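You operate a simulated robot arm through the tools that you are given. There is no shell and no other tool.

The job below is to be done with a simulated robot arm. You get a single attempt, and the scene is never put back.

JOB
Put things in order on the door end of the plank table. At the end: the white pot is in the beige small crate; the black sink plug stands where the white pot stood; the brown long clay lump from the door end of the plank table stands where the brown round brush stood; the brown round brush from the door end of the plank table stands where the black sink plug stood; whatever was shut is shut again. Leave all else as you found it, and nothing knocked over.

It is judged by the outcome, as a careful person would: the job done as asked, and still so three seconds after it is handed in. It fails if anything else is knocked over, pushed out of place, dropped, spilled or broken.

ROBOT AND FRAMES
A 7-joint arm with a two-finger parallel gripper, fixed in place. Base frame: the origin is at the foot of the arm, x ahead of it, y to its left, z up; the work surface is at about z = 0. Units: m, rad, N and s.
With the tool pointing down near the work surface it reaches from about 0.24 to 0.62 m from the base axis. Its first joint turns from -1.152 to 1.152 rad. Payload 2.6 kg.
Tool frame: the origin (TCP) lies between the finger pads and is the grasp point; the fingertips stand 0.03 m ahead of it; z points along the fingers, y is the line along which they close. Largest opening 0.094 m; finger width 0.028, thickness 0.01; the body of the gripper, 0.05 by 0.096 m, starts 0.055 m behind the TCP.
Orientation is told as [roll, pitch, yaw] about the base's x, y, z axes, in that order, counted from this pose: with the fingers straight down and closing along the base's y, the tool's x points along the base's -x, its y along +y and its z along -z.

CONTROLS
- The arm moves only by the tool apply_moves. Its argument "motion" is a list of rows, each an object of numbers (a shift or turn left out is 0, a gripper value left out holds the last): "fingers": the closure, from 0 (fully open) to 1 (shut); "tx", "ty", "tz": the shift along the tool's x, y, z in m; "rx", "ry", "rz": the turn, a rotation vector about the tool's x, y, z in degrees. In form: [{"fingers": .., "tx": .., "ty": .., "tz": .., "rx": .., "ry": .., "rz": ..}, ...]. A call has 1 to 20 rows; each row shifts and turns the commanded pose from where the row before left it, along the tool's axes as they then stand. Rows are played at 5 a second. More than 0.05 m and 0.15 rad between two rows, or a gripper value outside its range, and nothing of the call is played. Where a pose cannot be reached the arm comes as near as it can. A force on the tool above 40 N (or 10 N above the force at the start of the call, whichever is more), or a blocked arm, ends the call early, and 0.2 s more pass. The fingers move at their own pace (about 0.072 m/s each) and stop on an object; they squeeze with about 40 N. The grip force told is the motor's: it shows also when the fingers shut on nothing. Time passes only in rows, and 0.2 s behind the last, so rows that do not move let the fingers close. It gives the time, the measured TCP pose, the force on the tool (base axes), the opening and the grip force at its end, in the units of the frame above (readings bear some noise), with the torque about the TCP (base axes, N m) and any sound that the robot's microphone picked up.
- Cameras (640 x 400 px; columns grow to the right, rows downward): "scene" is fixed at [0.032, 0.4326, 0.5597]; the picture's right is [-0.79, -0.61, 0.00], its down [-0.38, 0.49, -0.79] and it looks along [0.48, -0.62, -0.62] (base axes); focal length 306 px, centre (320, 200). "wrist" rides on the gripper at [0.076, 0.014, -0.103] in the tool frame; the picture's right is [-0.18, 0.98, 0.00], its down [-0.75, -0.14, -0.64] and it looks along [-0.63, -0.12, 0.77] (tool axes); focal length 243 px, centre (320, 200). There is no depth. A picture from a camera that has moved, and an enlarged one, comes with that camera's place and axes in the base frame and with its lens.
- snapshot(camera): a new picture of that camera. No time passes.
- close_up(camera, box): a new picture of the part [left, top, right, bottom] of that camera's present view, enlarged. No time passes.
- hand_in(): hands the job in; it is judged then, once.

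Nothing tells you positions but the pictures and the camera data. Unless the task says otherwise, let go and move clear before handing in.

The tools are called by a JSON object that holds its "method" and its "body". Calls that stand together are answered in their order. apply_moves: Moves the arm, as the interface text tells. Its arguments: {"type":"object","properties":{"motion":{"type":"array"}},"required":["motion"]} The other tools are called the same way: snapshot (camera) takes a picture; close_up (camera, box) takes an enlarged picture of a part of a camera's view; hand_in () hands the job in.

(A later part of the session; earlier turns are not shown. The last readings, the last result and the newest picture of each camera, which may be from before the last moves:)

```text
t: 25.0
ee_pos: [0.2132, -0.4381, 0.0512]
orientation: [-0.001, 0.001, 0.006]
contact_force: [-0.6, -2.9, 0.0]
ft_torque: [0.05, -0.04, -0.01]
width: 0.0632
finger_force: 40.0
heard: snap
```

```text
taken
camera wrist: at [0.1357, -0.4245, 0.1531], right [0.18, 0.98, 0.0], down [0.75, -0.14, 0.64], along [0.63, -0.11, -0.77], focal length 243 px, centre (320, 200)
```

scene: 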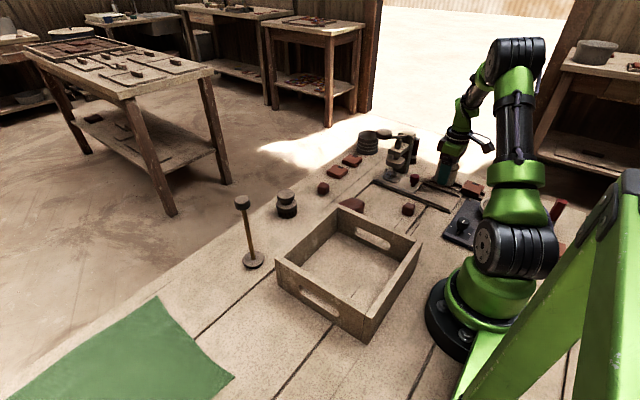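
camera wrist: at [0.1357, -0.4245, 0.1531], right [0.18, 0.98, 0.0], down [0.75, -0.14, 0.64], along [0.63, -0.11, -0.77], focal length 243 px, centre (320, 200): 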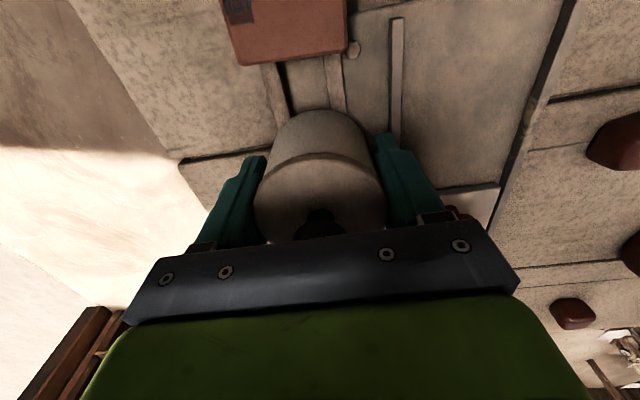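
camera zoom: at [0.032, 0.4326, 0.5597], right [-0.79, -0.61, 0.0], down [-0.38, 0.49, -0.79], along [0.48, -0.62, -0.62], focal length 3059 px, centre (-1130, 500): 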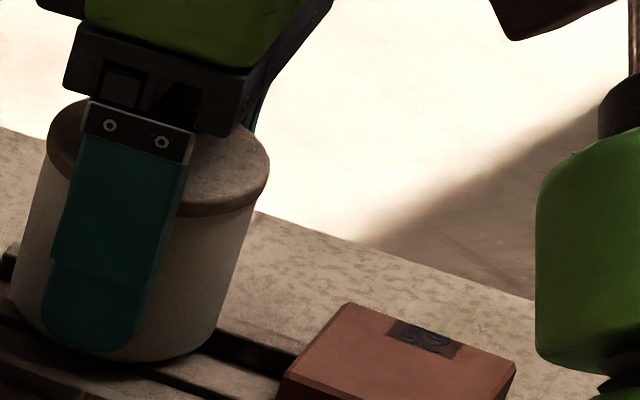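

Nothing looks changed. I lift gently by 2 cm and check that pot and lid come together and nothing else moves.

{"method": "apply_moves", "body": {"motion": [{"fingers": 1, "tz": -0.005}, {"tz": -0.007}, {"tz": -0.008}]}}

{"method": "close_up", "body": {"camera": "scene", "box": [400, 120, 500, 210]}}

{"method": "snapshot", "body": {"camera": "wrist"}}

```text
t: 25.8
ee_pos: [0.213, -0.4394, 0.0692]
orientation: [0.001, 0.001, 0.007]
contact_force: [0.3, 0.0, -6.1]
ft_torque: [0.01, 0.0, 0.0]
width: 0.0634
finger_force: 39.8
```

```text
4.44 times, centred on (450, 165) of scene
camera zoom: at [0.032, 0.4326, 0.5597], right [-0.79, -0.61, 0.0], down [-0.38, 0.49, -0.79], along [0.48, -0.62, -0.62], focal length 1359 px, centre (-258, 356)
```

zoom: 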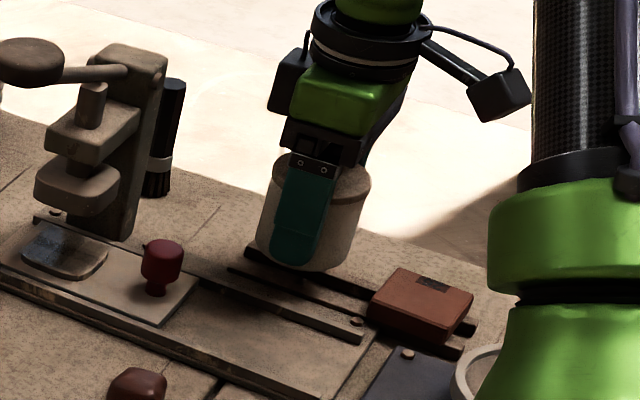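

```text
taken
camera wrist: at [0.1359, -0.4245, 0.1725], right [0.18, 0.98, 0.0], down [0.75, -0.14, 0.64], along [0.63, -0.11, -0.77], focal length 243 px, centre (320, 200)
```

wrist: 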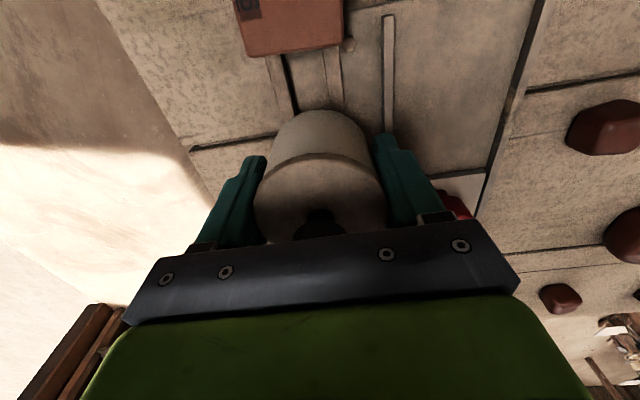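

The pot with its lid came up cleanly. I lift it well above the press lever and carry it over the crate, which I take to span x 0.144 to 0.356 and y -0.06 to 0.16 with a rim at 0.08.

{"method": "apply_moves", "body": {"motion": [{"tz": -0.03}, {"tz": -0.04}, {"tz": -0.04}, {"tz": -0.04}, {"tz": -0.04}, {"tz": -0.03}]}}

{"method": "close_up", "body": {"camera": "scene", "box": [400, 120, 520, 210]}}

{"method": "snapshot", "body": {"camera": "wrist"}}

```text
t: 27.2
ee_pos: [0.2126, -0.4381, 0.2917]
orientation: [0.0, 0.0, 0.008]
contact_force: [-0.1, 0.5, -4.8]
ft_torque: [-0.03, 0.04, 0.01]
width: 0.0631
finger_force: 40.0
```

```text
4.44 times, centred on (460, 165) of scene
camera zoom: at [0.032, 0.4326, 0.5597], right [-0.79, -0.61, 0.0], down [-0.38, 0.49, -0.79], along [0.48, -0.62, -0.62], focal length 1359 px, centre (-302, 356)
```

zoom: 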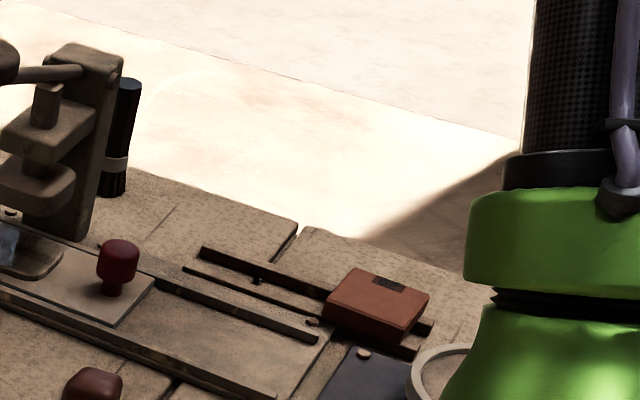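

```text
taken
camera wrist: at [0.1356, -0.4242, 0.3934], right [0.18, 0.98, 0.0], down [0.75, -0.14, 0.64], along [0.63, -0.11, -0.77], focal length 243 px, centre (320, 200)
```

wrist: 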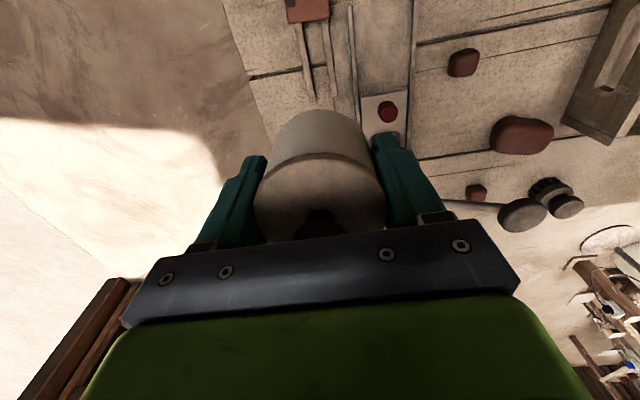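

{"method": "close_up", "body": {"camera": "scene", "box": [435, 170, 500, 205]}}

{"method": "close_up", "body": {"camera": "wrist", "box": [220, 0, 420, 125]}}

```text
9.85 times, centred on (468, 188) of scene
camera zoom: at [0.032, 0.4326, 0.5597], right [-0.79, -0.61, 0.0], down [-0.38, 0.49, -0.79], along [0.48, -0.62, -0.62], focal length 3012 px, centre (-1132, 323)
```

zoom: 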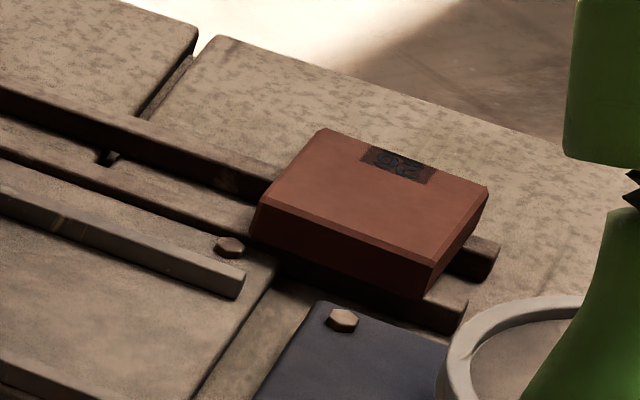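

```text
3.20 times, centred on (320, 62) of wrist
camera zoom: at [0.1356, -0.4242, 0.3934], right [0.18, 0.98, 0.0], down [0.75, -0.14, 0.64], along [0.63, -0.11, -0.77], focal length 776 px, centre (320, 640)
```

zoom: 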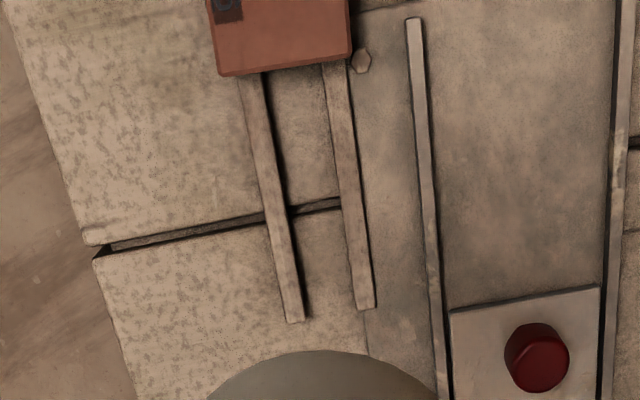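

The rest under the pot is just two slats. I carry the pot to above the crate now.

{"method": "apply_moves", "body": {"motion": [{"tx": -0.0052, "ty": 0.03}, {"tx": -0.0052, "ty": 0.038}, {"tx": -0.0052, "ty": 0.038}, {"tx": -0.0052, "ty": 0.038}, {"tx": -0.0052, "ty": 0.038}, {"tx": -0.0052, "ty": 0.038}, {"tx": -0.0052, "ty": 0.038}, {"tx": -0.0052, "ty": 0.038}, {"tx": -0.0052, "ty": 0.038}, {"tx": -0.0052, "ty": 0.038}, {"tx": -0.0052, "ty": 0.038}, {"tx": -0.0052, "ty": 0.038}, {"tx": -0.005, "ty": 0.038}, {"ty": 0.002}]}}

{"method": "snapshot", "body": {"camera": "wrist"}}

{"method": "snapshot", "body": {"camera": "scene"}}

```text
t: 30.2
ee_pos: [0.277, 0.0503, 0.2906]
orientation: [0.0, 0.002, 0.007]
contact_force: [1.4, 0.4, -6.3]
ft_torque: [-0.01, 0.02, 0.0]
width: 0.0631
finger_force: 40.2
```

```text
taken
camera wrist: at [0.2002, 0.0647, 0.3922], right [0.18, 0.98, 0.0], down [0.75, -0.14, 0.64], along [0.63, -0.11, -0.77], focal length 243 px, centre (320, 200)
```

wrist: 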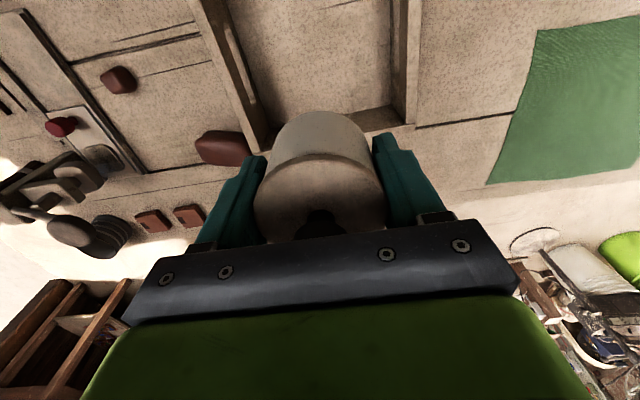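

```text
taken
```

scene: 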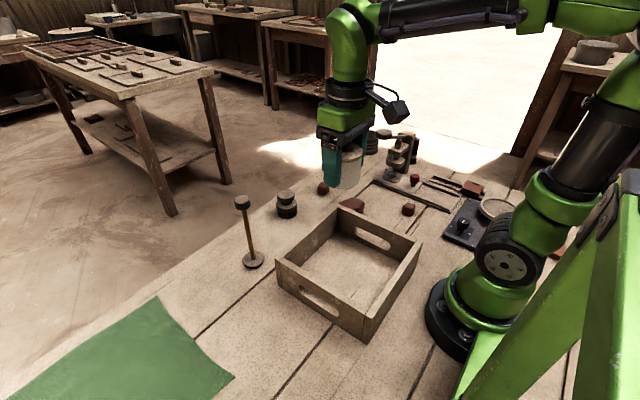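

The pot is above the crate with room on all sides. I lower it into the crate, slowly near the end.

{"method": "apply_moves", "body": {"motion": [{"tz": 0.04}, {"tz": 0.04}, {"tz": 0.04}, {"tz": 0.04}, {"tz": 0.03}, {"tz": 0.02}]}}

{"method": "snapshot", "body": {"camera": "scene"}}

{"method": "snapshot", "body": {"camera": "wrist"}}

```text
t: 31.6
ee_pos: [0.2765, 0.0504, 0.0812]
orientation: [0.0, -0.001, 0.007]
contact_force: [-0.2, -0.1, -5.1]
ft_torque: [-0.04, 0.03, -0.02]
width: 0.063
finger_force: 40.4
```

```text
taken
```

scene: 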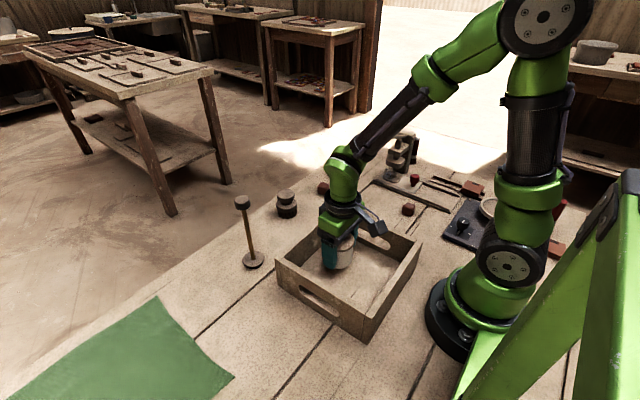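

```text
taken
camera wrist: at [0.2, 0.064, 0.1831], right [0.18, 0.98, 0.0], down [0.75, -0.14, 0.64], along [0.63, -0.11, -0.77], focal length 243 px, centre (320, 200)
```

wrist: 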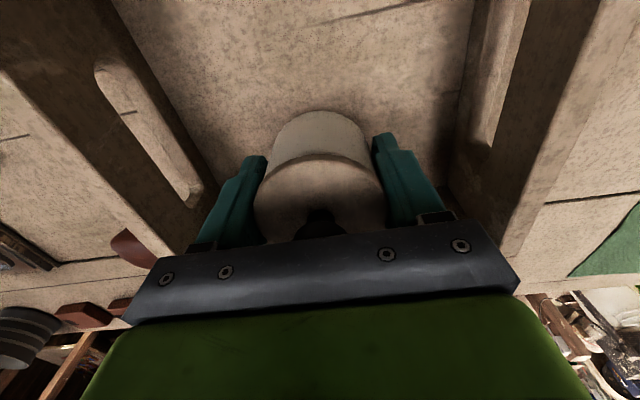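

{"method": "apply_moves", "body": {"motion": [{"tz": 0.006}, {"tz": 0.006}, {"tz": 0.005}, {"tz": 0.004}]}}

```text
t: 32.6
ee_pos: [0.2765, 0.0505, 0.0599]
orientation: [-0.001, 0.0, 0.007]
contact_force: [0.4, -0.6, -5.9]
ft_torque: [0.0, 0.01, 0.0]
width: 0.0631
finger_force: 39.8
```

{"method": "apply_moves", "body": {"motion": [{"tz": 0.003}, {"tz": 0.003}]}}

{"method": "close_up", "body": {"camera": "scene", "box": [290, 200, 390, 290]}}

```text
t: 33.2
ee_pos: [0.2764, 0.051, 0.0526]
orientation: [0.0, 0.001, 0.006]
contact_force: [0.0, 0.2, -5.4]
ft_torque: [0.01, -0.01, 0.0]
width: 0.0631
finger_force: 39.6
```

```text
4.44 times, centred on (340, 245) of scene
camera zoom: at [0.032, 0.4326, 0.5597], right [-0.79, -0.61, 0.0], down [-0.38, 0.49, -0.79], along [0.48, -0.62, -0.62], focal length 1359 px, centre (231, 0)
```

zoom: 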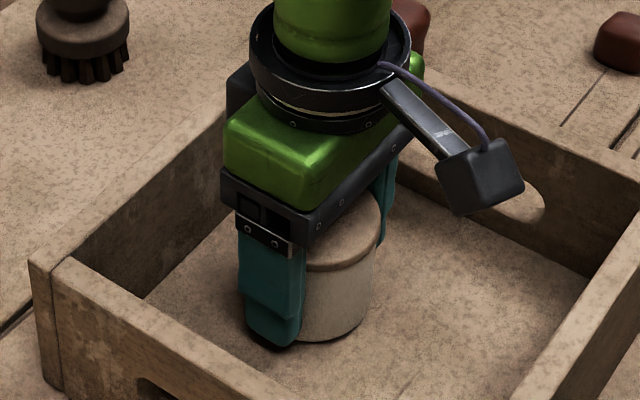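

{"method": "apply_moves", "body": {"motion": [{"tz": 0.003}, {"tz": 0.002}]}}

{"method": "close_up", "body": {"camera": "scene", "box": [320, 240, 370, 280]}}

```text
t: 33.8
ee_pos: [0.2781, 0.05, 0.05]
orientation: [-0.001, -0.003, 0.004]
contact_force: [-2.8, -2.0, 27.6]
ft_torque: [-0.11, -0.27, -0.22]
width: 0.0634
finger_force: 39.7
```

```text
10.00 times, centred on (345, 260) of scene
camera zoom: at [0.0319, 0.4326, 0.5597], right [-0.79, -0.61, 0.0], down [-0.38, 0.49, -0.79], along [0.48, -0.62, -0.62], focal length 3059 px, centre (70, -400)
```

zoom: 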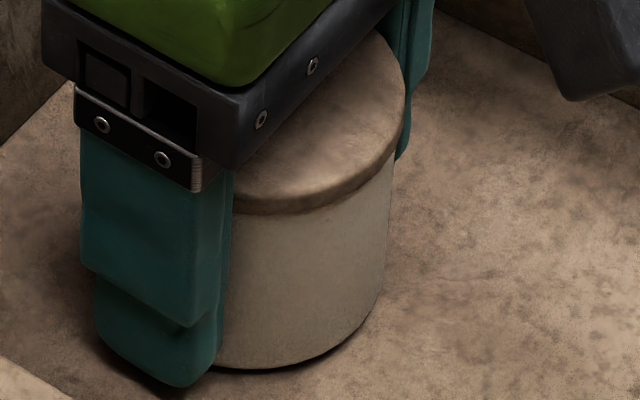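

The pot stands on the crate floor. I ease the pressure, open the fingers and rise straight up.

{"method": "apply_moves", "body": {"motion": [{"tz": -0.002}, {"fingers": 0.08}, {"fingers": 0.08}, {"fingers": 0.08}]}}

{"method": "close_up", "body": {"camera": "wrist", "box": [220, 80, 420, 250]}}

```text
t: 34.8
ee_pos: [0.2771, 0.0496, 0.0501]
orientation: [-0.001, -0.001, 0.007]
contact_force: [-0.9, 0.8, 0.4]
ft_torque: [-0.02, 0.04, 0.0]
width: 0.0864
finger_force: 0.2
heard: snap
```

```text
2.35 times, centred on (320, 165) of wrist
camera zoom: at [0.1999, 0.0638, 0.1527], right [0.18, 0.98, 0.0], down [0.75, -0.14, 0.64], along [0.63, -0.11, -0.77], focal length 571 px, centre (320, 282)
```

zoom: 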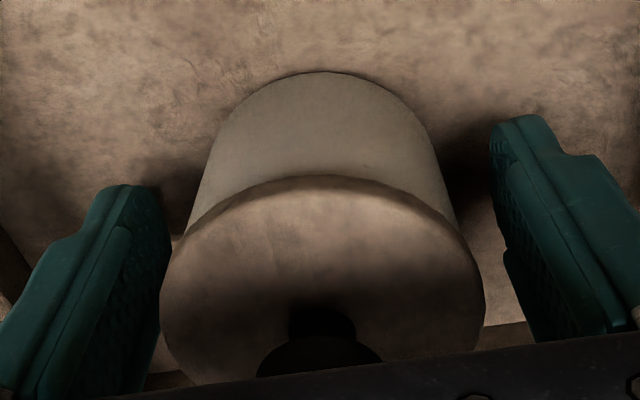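

The snap sound also came on letting go, so it seems tied to gripping the pot. I rise clear and check the pot.

{"method": "apply_moves", "body": {"motion": [{"tz": -0.02}, {"tz": -0.03}, {"tz": -0.04}, {"tz": -0.04}, {"tz": -0.04}, {"tz": -0.04}, {"tz": -0.04}, {"tz": -0.04}]}}

{"method": "snapshot", "body": {"camera": "scene"}}

{"method": "snapshot", "body": {"camera": "wrist"}}

```text
t: 36.6
ee_pos: [0.2751, 0.0483, 0.3427]
orientation: [-0.002, 0.001, 0.007]
contact_force: [0.1, 0.1, 0.2]
ft_torque: [-0.01, 0.01, 0.02]
width: 0.0867
finger_force: 0.2
```

```text
taken
```

scene: 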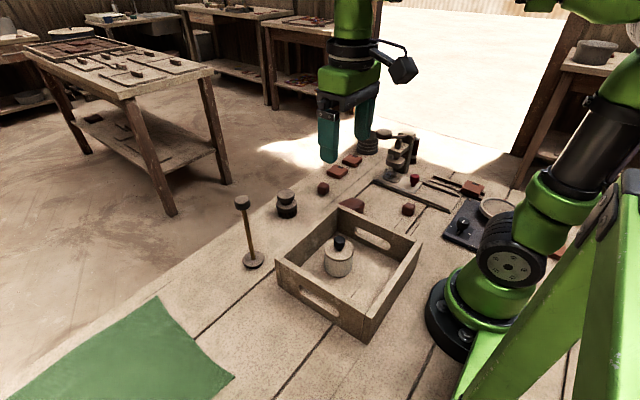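

```text
taken
camera wrist: at [0.1996, 0.0636, 0.4443], right [0.18, 0.98, 0.0], down [0.75, -0.14, 0.64], along [0.63, -0.11, -0.77], focal length 243 px, centre (320, 200)
```

wrist: 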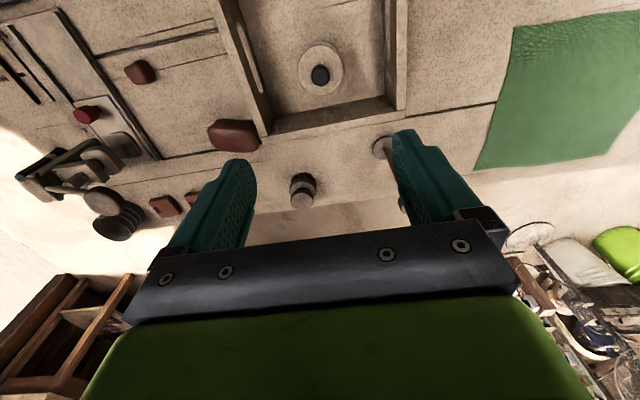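

The pot stands in the crate with its lid on. Next I hover over the tall plug to measure it.

{"method": "apply_moves", "body": {"motion": [{"fingers": 0, "tx": -0.0342, "ty": 0.021, "tz": -0.004}, {"tx": -0.0342, "ty": 0.021, "tz": -0.004}, {"tx": -0.0342, "ty": 0.021, "tz": -0.004}, {"tx": -0.0342, "ty": 0.021, "tz": -0.004}, {"tx": -0.0342, "ty": 0.021, "tz": -0.004}]}}

{"method": "snapshot", "body": {"camera": "wrist"}}

{"method": "close_up", "body": {"camera": "wrist", "box": [220, 40, 420, 200]}}

{"method": "close_up", "body": {"camera": "scene", "box": [300, 210, 380, 290]}}

```text
t: 37.8
ee_pos: [0.4484, 0.1569, 0.3615]
orientation: [0.001, -0.001, 0.006]
contact_force: [0.0, 0.0, -0.4]
ft_torque: [0.0, 0.0, -0.03]
width: 0.094
finger_force: 0.1
```

```text
taken
camera wrist: at [0.3712, 0.1709, 0.4635], right [0.18, 0.98, 0.0], down [0.75, -0.14, 0.64], along [0.63, -0.11, -0.77], focal length 243 px, centre (320, 200)
```

wrist: 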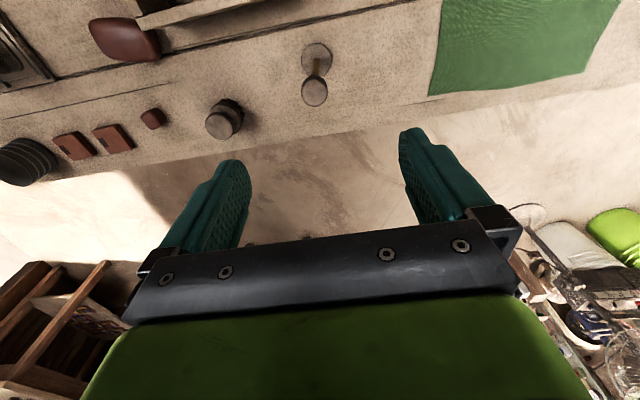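

```text
2.50 times, centred on (320, 120) of wrist
camera zoom: at [0.3712, 0.1709, 0.4635], right [0.18, 0.98, 0.0], down [0.75, -0.14, 0.64], along [0.63, -0.11, -0.77], focal length 606 px, centre (320, 400)
```

zoom: 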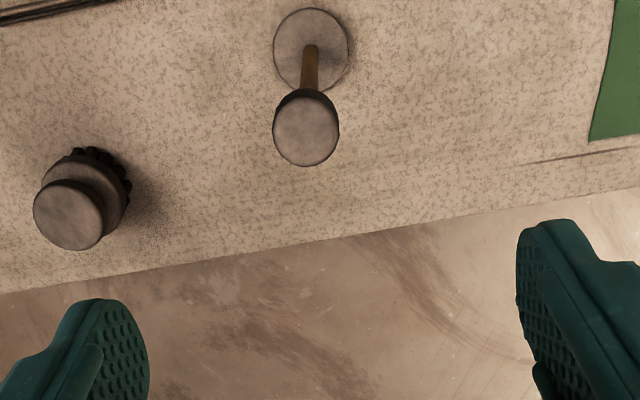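

```text
5.00 times, centred on (340, 250) of scene
camera zoom: at [0.0319, 0.4326, 0.5597], right [-0.79, -0.61, 0.0], down [-0.38, 0.49, -0.79], along [0.48, -0.62, -0.62], focal length 1529 px, centre (220, -50)
```

zoom: 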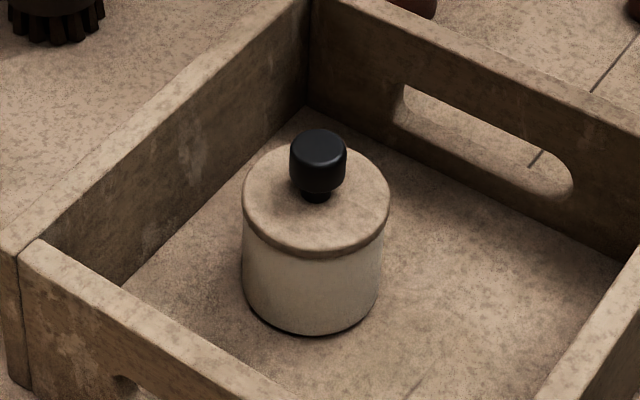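

The plug's axis is at about (0.4486, 0.1503) with the cap top near z = 0.186. I align and come down beside the cap with open fingers, checking once before closing.

{"method": "apply_moves", "body": {"motion": [{"ty": -0.0066, "tz": 0.02}, {"tz": 0.04}, {"tz": 0.03}, {"tz": 0.02}]}}

{"method": "snapshot", "body": {"camera": "wrist"}}

{"method": "close_up", "body": {"camera": "wrist", "box": [220, 40, 420, 200]}}

```text
t: 38.8
ee_pos: [0.4477, 0.1519, 0.2501]
orientation: [0.0, 0.0, 0.008]
contact_force: [-0.5, -0.2, -0.3]
ft_torque: [-0.03, -0.01, 0.02]
width: 0.0941
finger_force: 0.1
```

```text
taken
camera wrist: at [0.3705, 0.1646, 0.3519], right [0.18, 0.98, 0.0], down [0.75, -0.14, 0.64], along [0.63, -0.11, -0.77], focal length 243 px, centre (320, 200)
```

wrist: 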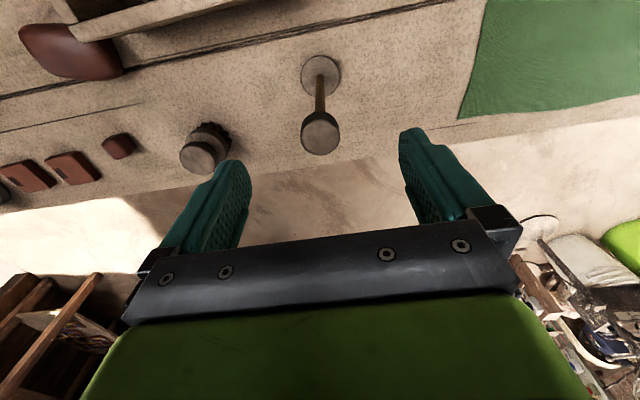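

```text
2.50 times, centred on (320, 120) of wrist
camera zoom: at [0.3705, 0.1646, 0.3519], right [0.18, 0.98, 0.0], down [0.75, -0.14, 0.64], along [0.63, -0.11, -0.77], focal length 606 px, centre (320, 400)
```

zoom: 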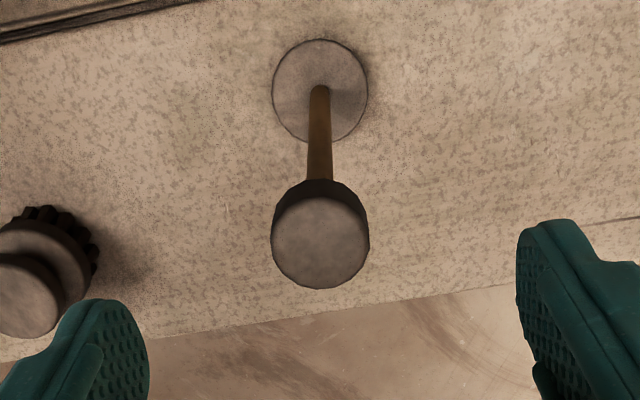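

The plug is centred between the fingers; it is about 2 mm further out in x. I correct this, lower to cap height and close.

{"method": "apply_moves", "body": {"motion": [{"tx": -0.002, "tz": 0.02}, {"tz": 0.025}, {"tz": 0.02}, {"tz": 0.009}, {"tz": 0}]}}

{"method": "snapshot", "body": {"camera": "wrist"}}

{"method": "close_up", "body": {"camera": "scene", "box": [190, 150, 310, 280]}}

```text
t: 40.0
ee_pos: [0.449, 0.1501, 0.1774]
orientation: [0.0, -0.002, 0.008]
contact_force: [-0.5, -0.5, -0.5]
ft_torque: [0.0, -0.04, -0.01]
width: 0.0938
finger_force: 0.1
```

```text
taken
camera wrist: at [0.3724, 0.1639, 0.2781], right [0.18, 0.98, 0.0], down [0.75, -0.14, 0.64], along [0.63, -0.11, -0.77], focal length 243 px, centre (320, 200)
```

wrist: 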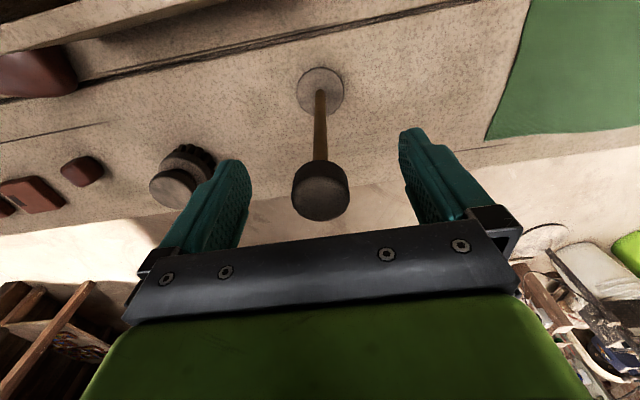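

```text
3.08 times, centred on (250, 215) of scene
camera zoom: at [0.032, 0.4326, 0.5597], right [-0.79, -0.61, 0.0], down [-0.38, 0.49, -0.79], along [0.48, -0.62, -0.62], focal length 941 px, centre (535, 154)
```

zoom: 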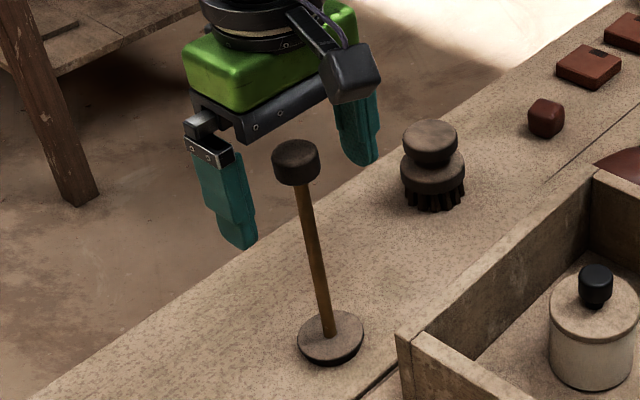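

{"method": "apply_moves", "body": {"motion": [{"fingers": 0.5}, {"fingers": 0.6}, {"fingers": 0.7}, {"fingers": 0.8}, {"fingers": 1}]}}

{"method": "snapshot", "body": {"camera": "wrist"}}

{"method": "close_up", "body": {"camera": "scene", "box": [190, 150, 310, 280]}}

```text
t: 41.2
ee_pos: [0.4498, 0.1502, 0.1748]
orientation: [0.001, 0.002, 0.004]
contact_force: [0.0, 0.2, 0.4]
ft_torque: [-0.01, -0.02, -0.01]
width: 0.0285
finger_force: 39.9
```

```text
taken
camera wrist: at [0.3724, 0.1639, 0.2783], right [0.18, 0.98, 0.0], down [0.75, -0.14, 0.64], along [0.63, -0.11, -0.77], focal length 243 px, centre (320, 200)
```

wrist: 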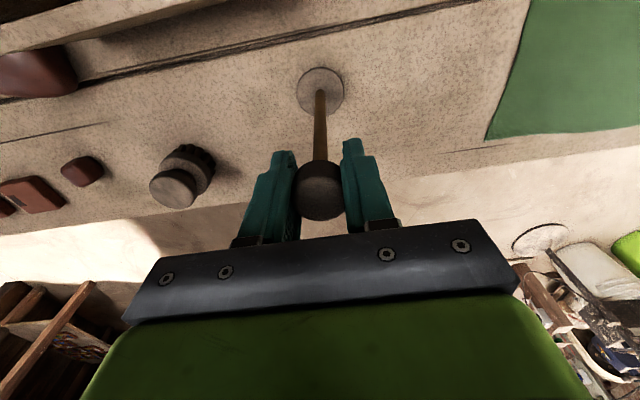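

```text
3.08 times, centred on (250, 215) of scene
camera zoom: at [0.032, 0.4326, 0.5597], right [-0.79, -0.61, 0.0], down [-0.38, 0.49, -0.79], along [0.48, -0.62, -0.62], focal length 941 px, centre (535, 154)
```

zoom: 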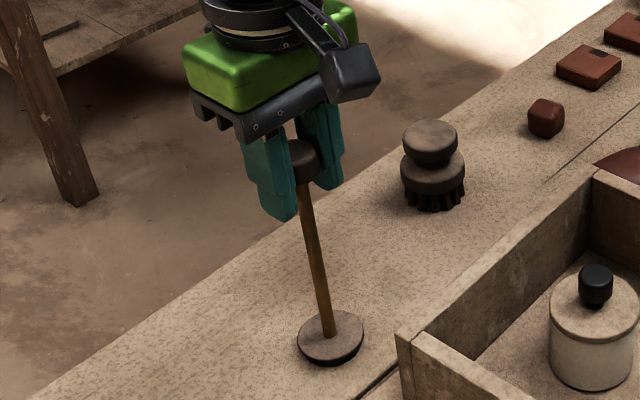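

The cap is held at 0.0285 m and the foot has not moved. I lift a little and check.

{"method": "apply_moves", "body": {"motion": [{"fingers": 1, "tz": -0.005}, {"tz": -0.01}, {"tz": -0.015}]}}

{"method": "close_up", "body": {"camera": "scene", "box": [190, 150, 310, 280]}}

{"method": "snapshot", "body": {"camera": "wrist"}}

```text
t: 42.0
ee_pos: [0.449, 0.1501, 0.2065]
orientation: [-0.001, 0.001, 0.007]
contact_force: [1.0, 0.6, -1.6]
ft_torque: [0.04, -0.05, 0.02]
width: 0.0286
finger_force: 39.5
```

```text
3.08 times, centred on (250, 215) of scene
camera zoom: at [0.032, 0.4326, 0.5597], right [-0.79, -0.61, 0.0], down [-0.38, 0.49, -0.79], along [0.48, -0.62, -0.62], focal length 941 px, centre (535, 154)
```

zoom: 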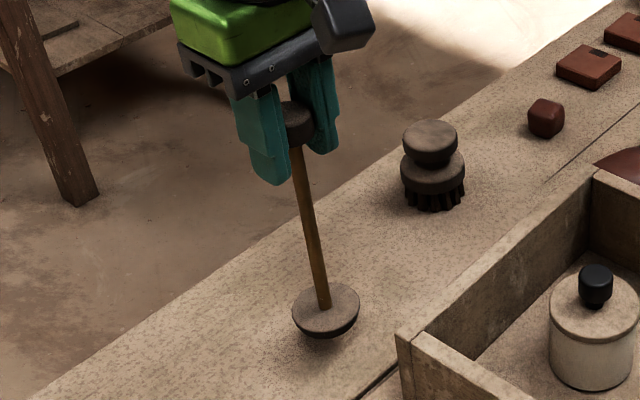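

```text
taken
camera wrist: at [0.3723, 0.1635, 0.3088], right [0.18, 0.98, 0.0], down [0.75, -0.14, 0.64], along [0.63, -0.11, -0.77], focal length 243 px, centre (320, 200)
```

wrist: 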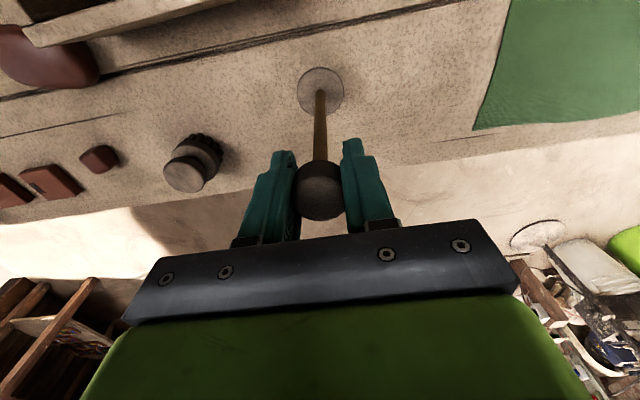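

{"method": "close_up", "body": {"camera": "scene", "box": [235, 235, 275, 265]}}

```text
13.33 times, centred on (255, 250) of scene
camera zoom: at [0.032, 0.4326, 0.5597], right [-0.79, -0.61, 0.0], down [-0.38, 0.49, -0.79], along [0.48, -0.62, -0.62], focal length 4078 px, centre (1187, -467)
```

zoom: 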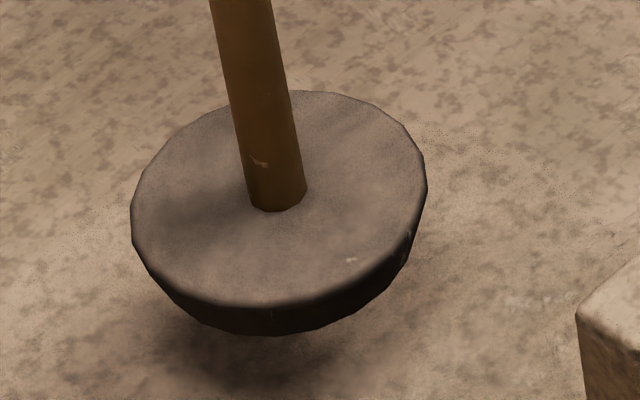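

The foot is a tapered stopper, so this is indeed the sink plug. I raise it well above the press lever and carry it on a path near the base to the slats where the pot stood.

{"method": "apply_moves", "body": {"motion": [{"tz": -0.03}, {"tz": -0.037}, {"tz": -0.037}, {"tz": -0.037}, {"tz": -0.037}, {"tx": 0.02, "ty": -0.024}, {"tx": 0.028, "ty": -0.033}, {"tx": 0.028, "ty": -0.033}, {"tx": 0.028, "ty": -0.033}, {"tx": 0.028, "ty": -0.033}, {"tx": 0.028, "ty": -0.033}, {"tx": 0.015, "ty": -0.033}]}}

{"method": "snapshot", "body": {"camera": "scene"}}

{"method": "snapshot", "body": {"camera": "wrist"}}

```text
t: 44.6
ee_pos: [0.2755, -0.0735, 0.3834]
orientation: [0.0, 0.0, 0.009]
contact_force: [0.2, 0.0, -1.0]
ft_torque: [0.0, -0.03, -0.01]
width: 0.0286
finger_force: 40.7
```

```text
taken
```

scene: 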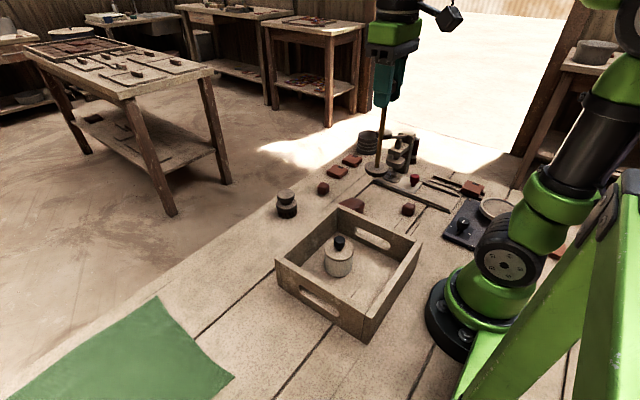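

```text
taken
camera wrist: at [0.1983, -0.0595, 0.4854], right [0.18, 0.98, 0.0], down [0.75, -0.14, 0.64], along [0.63, -0.11, -0.77], focal length 243 px, centre (320, 200)
```

wrist: 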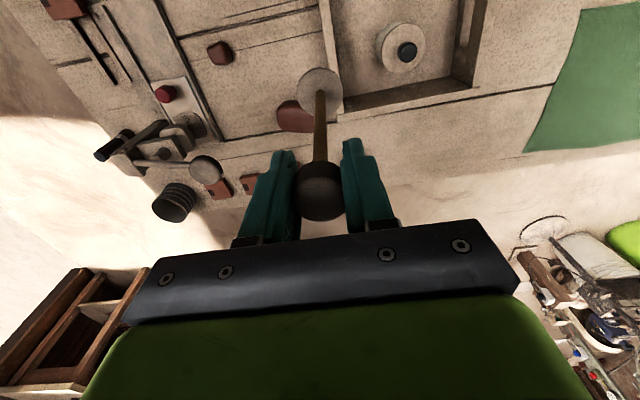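

{"method": "apply_moves", "body": {"motion": [{"tx": 0.012, "ty": -0.035}, {"tx": 0.012, "ty": -0.035}, {"tx": 0.012, "ty": -0.035}, {"tx": 0.012, "ty": -0.035}, {"tx": 0.012, "ty": -0.036}, {"tx": 0.001, "ty": -0.036}, {"ty": -0.036}, {"ty": -0.036}, {"ty": -0.036}, {"ty": -0.03}, {"ty": -0.0145}, {"ty": 0}]}}

{"method": "snapshot", "body": {"camera": "scene"}}

{"method": "snapshot", "body": {"camera": "wrist"}}

{"method": "close_up", "body": {"camera": "wrist", "box": [260, 0, 380, 120]}}

```text
t: 47.2
ee_pos: [0.2162, -0.4389, 0.3844]
orientation: [-0.001, -0.001, 0.007]
contact_force: [-0.5, -0.3, -1.4]
ft_torque: [0.03, 0.03, 0.0]
width: 0.0286
finger_force: 40.0
```

```text
taken
```

scene: 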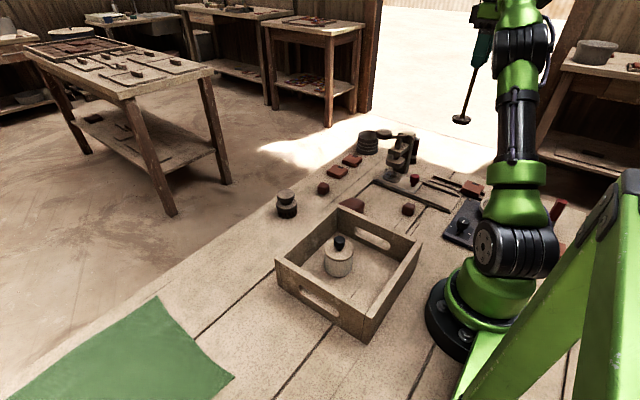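

```text
taken
camera wrist: at [0.1397, -0.4246, 0.4866], right [0.18, 0.98, 0.0], down [0.75, -0.14, 0.64], along [0.63, -0.11, -0.77], focal length 243 px, centre (320, 200)
```

wrist: 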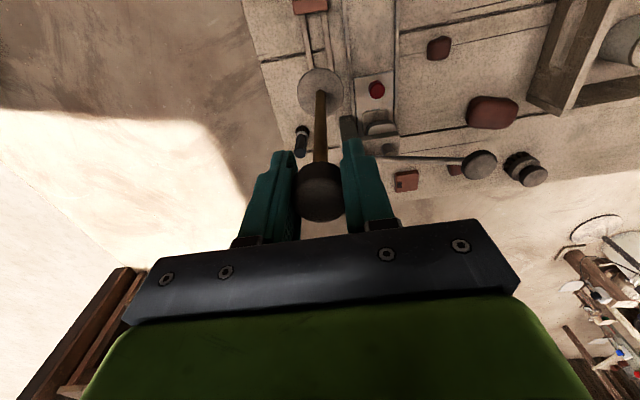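

```text
3.33 times, centred on (320, 60) of wrist
camera zoom: at [0.1397, -0.4246, 0.4866], right [0.18, 0.98, 0.0], down [0.75, -0.14, 0.64], along [0.63, -0.11, -0.77], focal length 809 px, centre (320, 667)
```

zoom: 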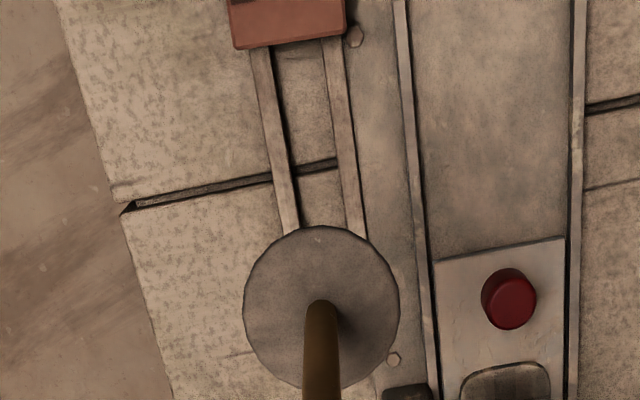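

The plug hangs straight, just over the slats. I correct a few millimetres and lower it to just above the slats.

{"method": "apply_moves", "body": {"motion": [{"tx": 0.0037, "ty": -0.001, "tz": 0.025}, {"tz": 0.04}, {"tz": 0.04}, {"tz": 0.04}, {"tz": 0.025}, {"tz": 0.01}]}}

{"method": "close_up", "body": {"camera": "wrist", "box": [240, 0, 400, 160]}}

{"method": "close_up", "body": {"camera": "scene", "box": [400, 100, 520, 210]}}

{"method": "close_up", "body": {"camera": "scene", "box": [430, 165, 470, 200]}}

```text
t: 48.6
ee_pos: [0.2137, -0.4393, 0.2037]
orientation: [0.001, -0.001, 0.007]
contact_force: [0.2, 0.5, -1.4]
ft_torque: [0.03, 0.01, -0.01]
width: 0.0287
finger_force: 39.6
```

```text
2.50 times, centred on (320, 80) of wrist
camera zoom: at [0.1365, -0.4257, 0.3058], right [0.18, 0.98, 0.0], down [0.75, -0.14, 0.64], along [0.63, -0.11, -0.77], focal length 606 px, centre (320, 500)
```

zoom: 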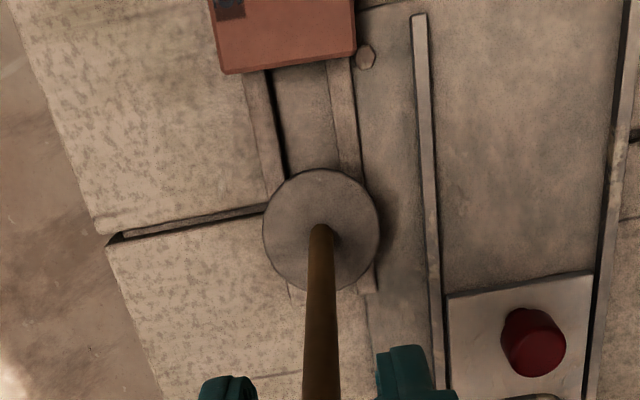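

```text
3.64 times, centred on (460, 155) of scene
camera zoom: at [0.032, 0.4326, 0.5597], right [-0.79, -0.61, 0.0], down [-0.38, 0.49, -0.79], along [0.48, -0.62, -0.62], focal length 1112 px, centre (-189, 364)
```

zoom: 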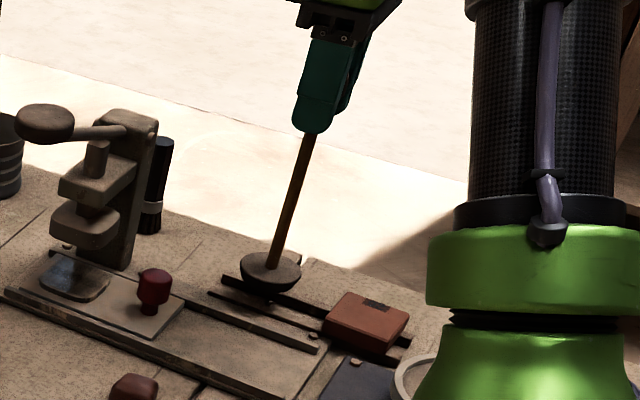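

```text
11.43 times, centred on (450, 182) of scene
camera zoom: at [0.032, 0.4326, 0.5597], right [-0.79, -0.61, 0.0], down [-0.38, 0.49, -0.79], along [0.48, -0.62, -0.62], focal length 3496 px, centre (-1166, 400)
```

zoom: 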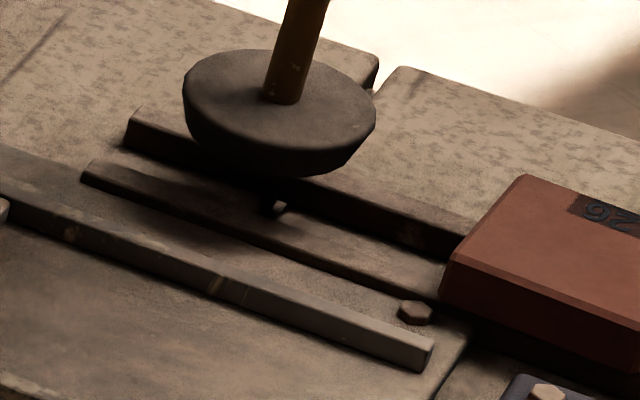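

{"method": "apply_moves", "body": {"motion": [{"tz": 0.005}, {"tz": 0.004}, {"tz": 0.003}]}}

{"method": "close_up", "body": {"camera": "scene", "box": [430, 165, 470, 200]}}

```text
t: 49.4
ee_pos: [0.2128, -0.4401, 0.1913]
orientation: [0.0, 0.0, 0.006]
contact_force: [0.3, -0.7, -1.5]
ft_torque: [-0.01, 0.04, 0.01]
width: 0.0285
finger_force: 39.9
```

```text
11.43 times, centred on (450, 182) of scene
camera zoom: at [0.032, 0.4326, 0.5597], right [-0.79, -0.61, 0.0], down [-0.38, 0.49, -0.79], along [0.48, -0.62, -0.62], focal length 3496 px, centre (-1166, 400)
```

zoom: 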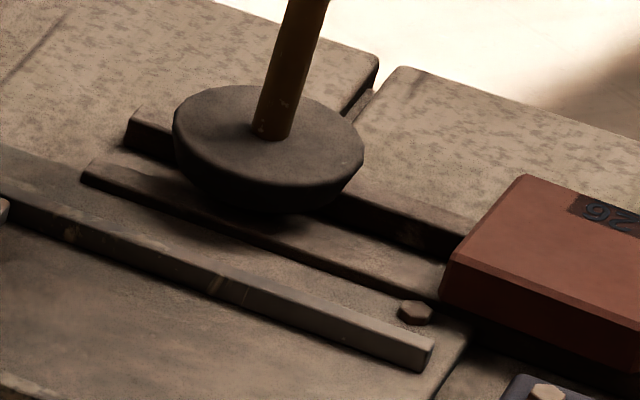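

{"method": "apply_moves", "body": {"motion": [{"tz": 0.002}, {"tz": 0.0015}]}}

```text
t: 50.0
ee_pos: [0.2121, -0.4394, 0.1878]
orientation: [0.0, 0.002, 0.007]
contact_force: [-0.1, -0.4, -1.3]
ft_torque: [0.03, 0.01, 0.0]
width: 0.0285
finger_force: 40.4
```

{"method": "apply_moves", "body": {"motion": [{"tz": 0.0015}, {"tz": 0}]}}

{"method": "close_up", "body": {"camera": "scene", "box": [430, 165, 470, 200]}}

```text
t: 50.6
ee_pos: [0.2147, -0.4404, 0.1872]
orientation: [-0.002, 0.0, 0.007]
contact_force: [-0.1, 0.0, -1.8]
ft_torque: [0.0, 0.03, 0.0]
width: 0.0287
finger_force: 39.7
```

```text
11.43 times, centred on (450, 182) of scene
camera zoom: at [0.032, 0.4326, 0.5597], right [-0.79, -0.61, 0.0], down [-0.38, 0.49, -0.79], along [0.48, -0.62, -0.62], focal length 3496 px, centre (-1166, 400)
```

zoom: 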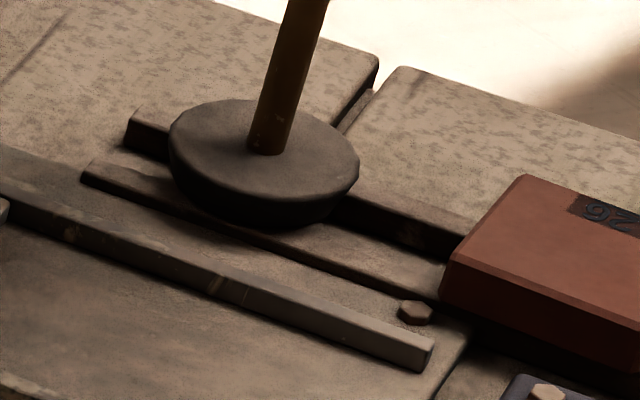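

{"method": "apply_moves", "body": {"motion": [{"tz": 0.0015}, {"tz": 0}]}}

```text
t: 51.2
ee_pos: [0.2132, -0.4393, 0.1864]
orientation: [0.0, -0.002, 0.007]
contact_force: [0.3, -1.1, 0.1]
ft_torque: [0.07, 0.03, 0.01]
width: 0.0286
finger_force: 40.0
```

{"method": "apply_moves", "body": {"motion": [{"tz": 0.001}, {"tz": 0}]}}

{"method": "close_up", "body": {"camera": "scene", "box": [430, 165, 470, 200]}}

{"method": "close_up", "body": {"camera": "wrist", "box": [240, 0, 400, 160]}}

```text
t: 51.8
ee_pos: [0.2128, -0.4387, 0.1865]
orientation: [-0.003, -0.001, 0.007]
contact_force: [-1.7, 2.0, 9.3]
ft_torque: [0.23, 0.19, -0.04]
width: 0.0285
finger_force: 40.3
```

```text
11.43 times, centred on (450, 182) of scene
camera zoom: at [0.0319, 0.4327, 0.5596], right [-0.79, -0.61, 0.0], down [-0.38, 0.49, -0.79], along [0.48, -0.62, -0.62], focal length 3496 px, centre (-1166, 400)
```

zoom: 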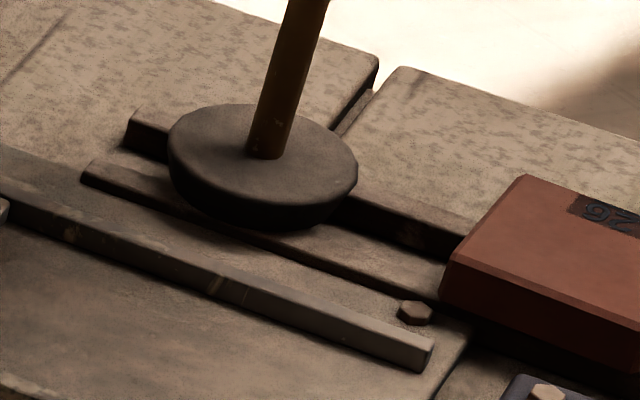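

```text
2.50 times, centred on (320, 80) of wrist
camera zoom: at [0.1366, -0.4259, 0.2879], right [0.18, 0.98, 0.0], down [0.75, -0.14, 0.64], along [0.63, -0.12, -0.77], focal length 606 px, centre (320, 500)
```

zoom: 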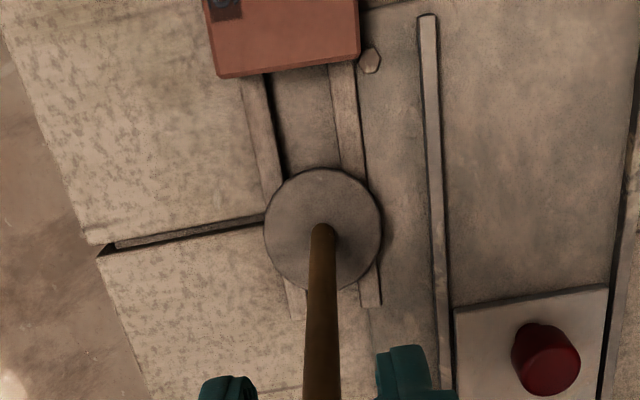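

The plug rests on both slats, centred. I ease the pressure and open the fingers gently.

{"method": "apply_moves", "body": {"motion": [{"tz": -0.001}, {"fingers": 0.62}, {"fingers": 0.55}, {"fingers": 0.4}, {"fingers": 0.2}, {"fingers": 0.05}, {"fingers": 0.05}]}}

{"method": "close_up", "body": {"camera": "scene", "box": [420, 100, 500, 200]}}

{"method": "snapshot", "body": {"camera": "wrist"}}

```text
t: 53.4
ee_pos: [0.2134, -0.44, 0.1876]
orientation: [0.001, 0.001, 0.007]
contact_force: [0.7, 0.8, 0.2]
ft_torque: [0.02, -0.01, 0.0]
width: 0.0895
finger_force: 0.1
```

```text
4.00 times, centred on (460, 150) of scene
camera zoom: at [0.032, 0.4326, 0.5597], right [-0.79, -0.61, 0.0], down [-0.38, 0.49, -0.79], along [0.48, -0.62, -0.62], focal length 1224 px, centre (-240, 400)
```

zoom: 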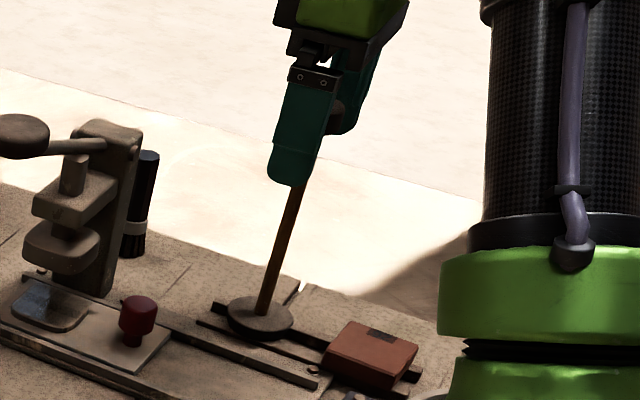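

```text
taken
camera wrist: at [0.1367, -0.4259, 0.2884], right [0.18, 0.98, 0.0], down [0.75, -0.14, 0.64], along [0.63, -0.11, -0.77], focal length 243 px, centre (320, 200)
```

wrist: 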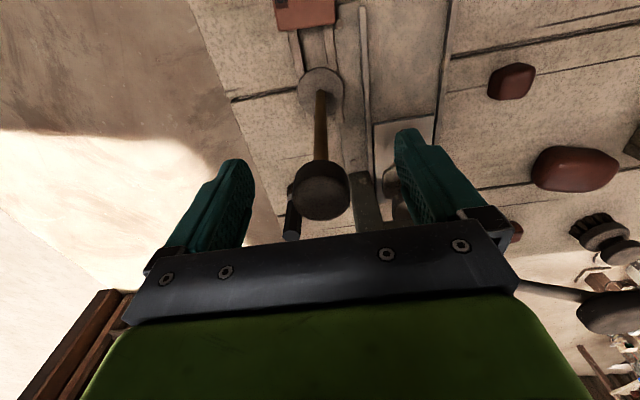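

The plug stands by itself. I rise straight up and move to above the brush.

{"method": "apply_moves", "body": {"motion": [{"tz": -0.02}, {"tz": -0.03}, {"tz": -0.04}, {"tz": -0.04}, {"tz": -0.04}]}}

{"method": "close_up", "body": {"camera": "scene", "box": [400, 90, 520, 210]}}

{"method": "close_up", "body": {"camera": "wrist", "box": [220, 0, 420, 160]}}

```text
t: 54.6
ee_pos: [0.2137, -0.4396, 0.357]
orientation: [-0.001, -0.002, 0.008]
contact_force: [0.0, 0.2, 1.7]
ft_torque: [-0.01, 0.02, 0.03]
width: 0.0894
finger_force: 0.0
```

```text
3.33 times, centred on (460, 150) of scene
camera zoom: at [0.032, 0.4326, 0.5597], right [-0.79, -0.61, 0.0], down [-0.38, 0.49, -0.79], along [0.48, -0.62, -0.62], focal length 1020 px, centre (-147, 367)
```

zoom: 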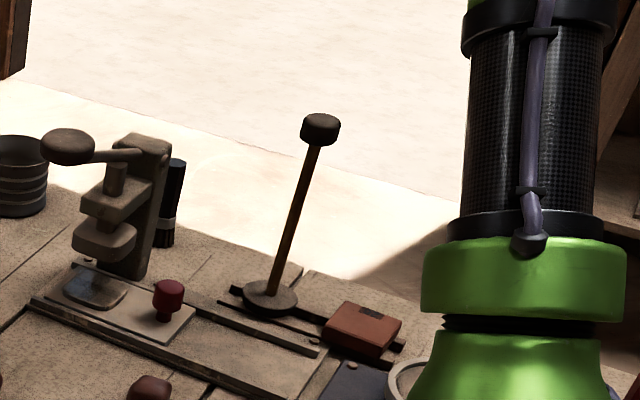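

```text
2.50 times, centred on (320, 80) of wrist
camera zoom: at [0.1374, -0.4257, 0.4586], right [0.18, 0.98, 0.0], down [0.75, -0.14, 0.64], along [0.63, -0.11, -0.77], focal length 606 px, centre (320, 500)
```

zoom: 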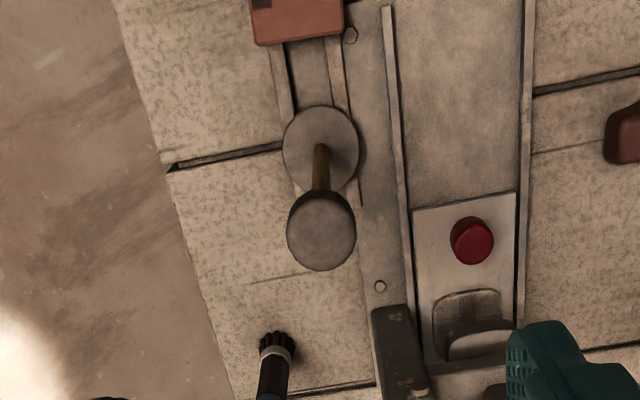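

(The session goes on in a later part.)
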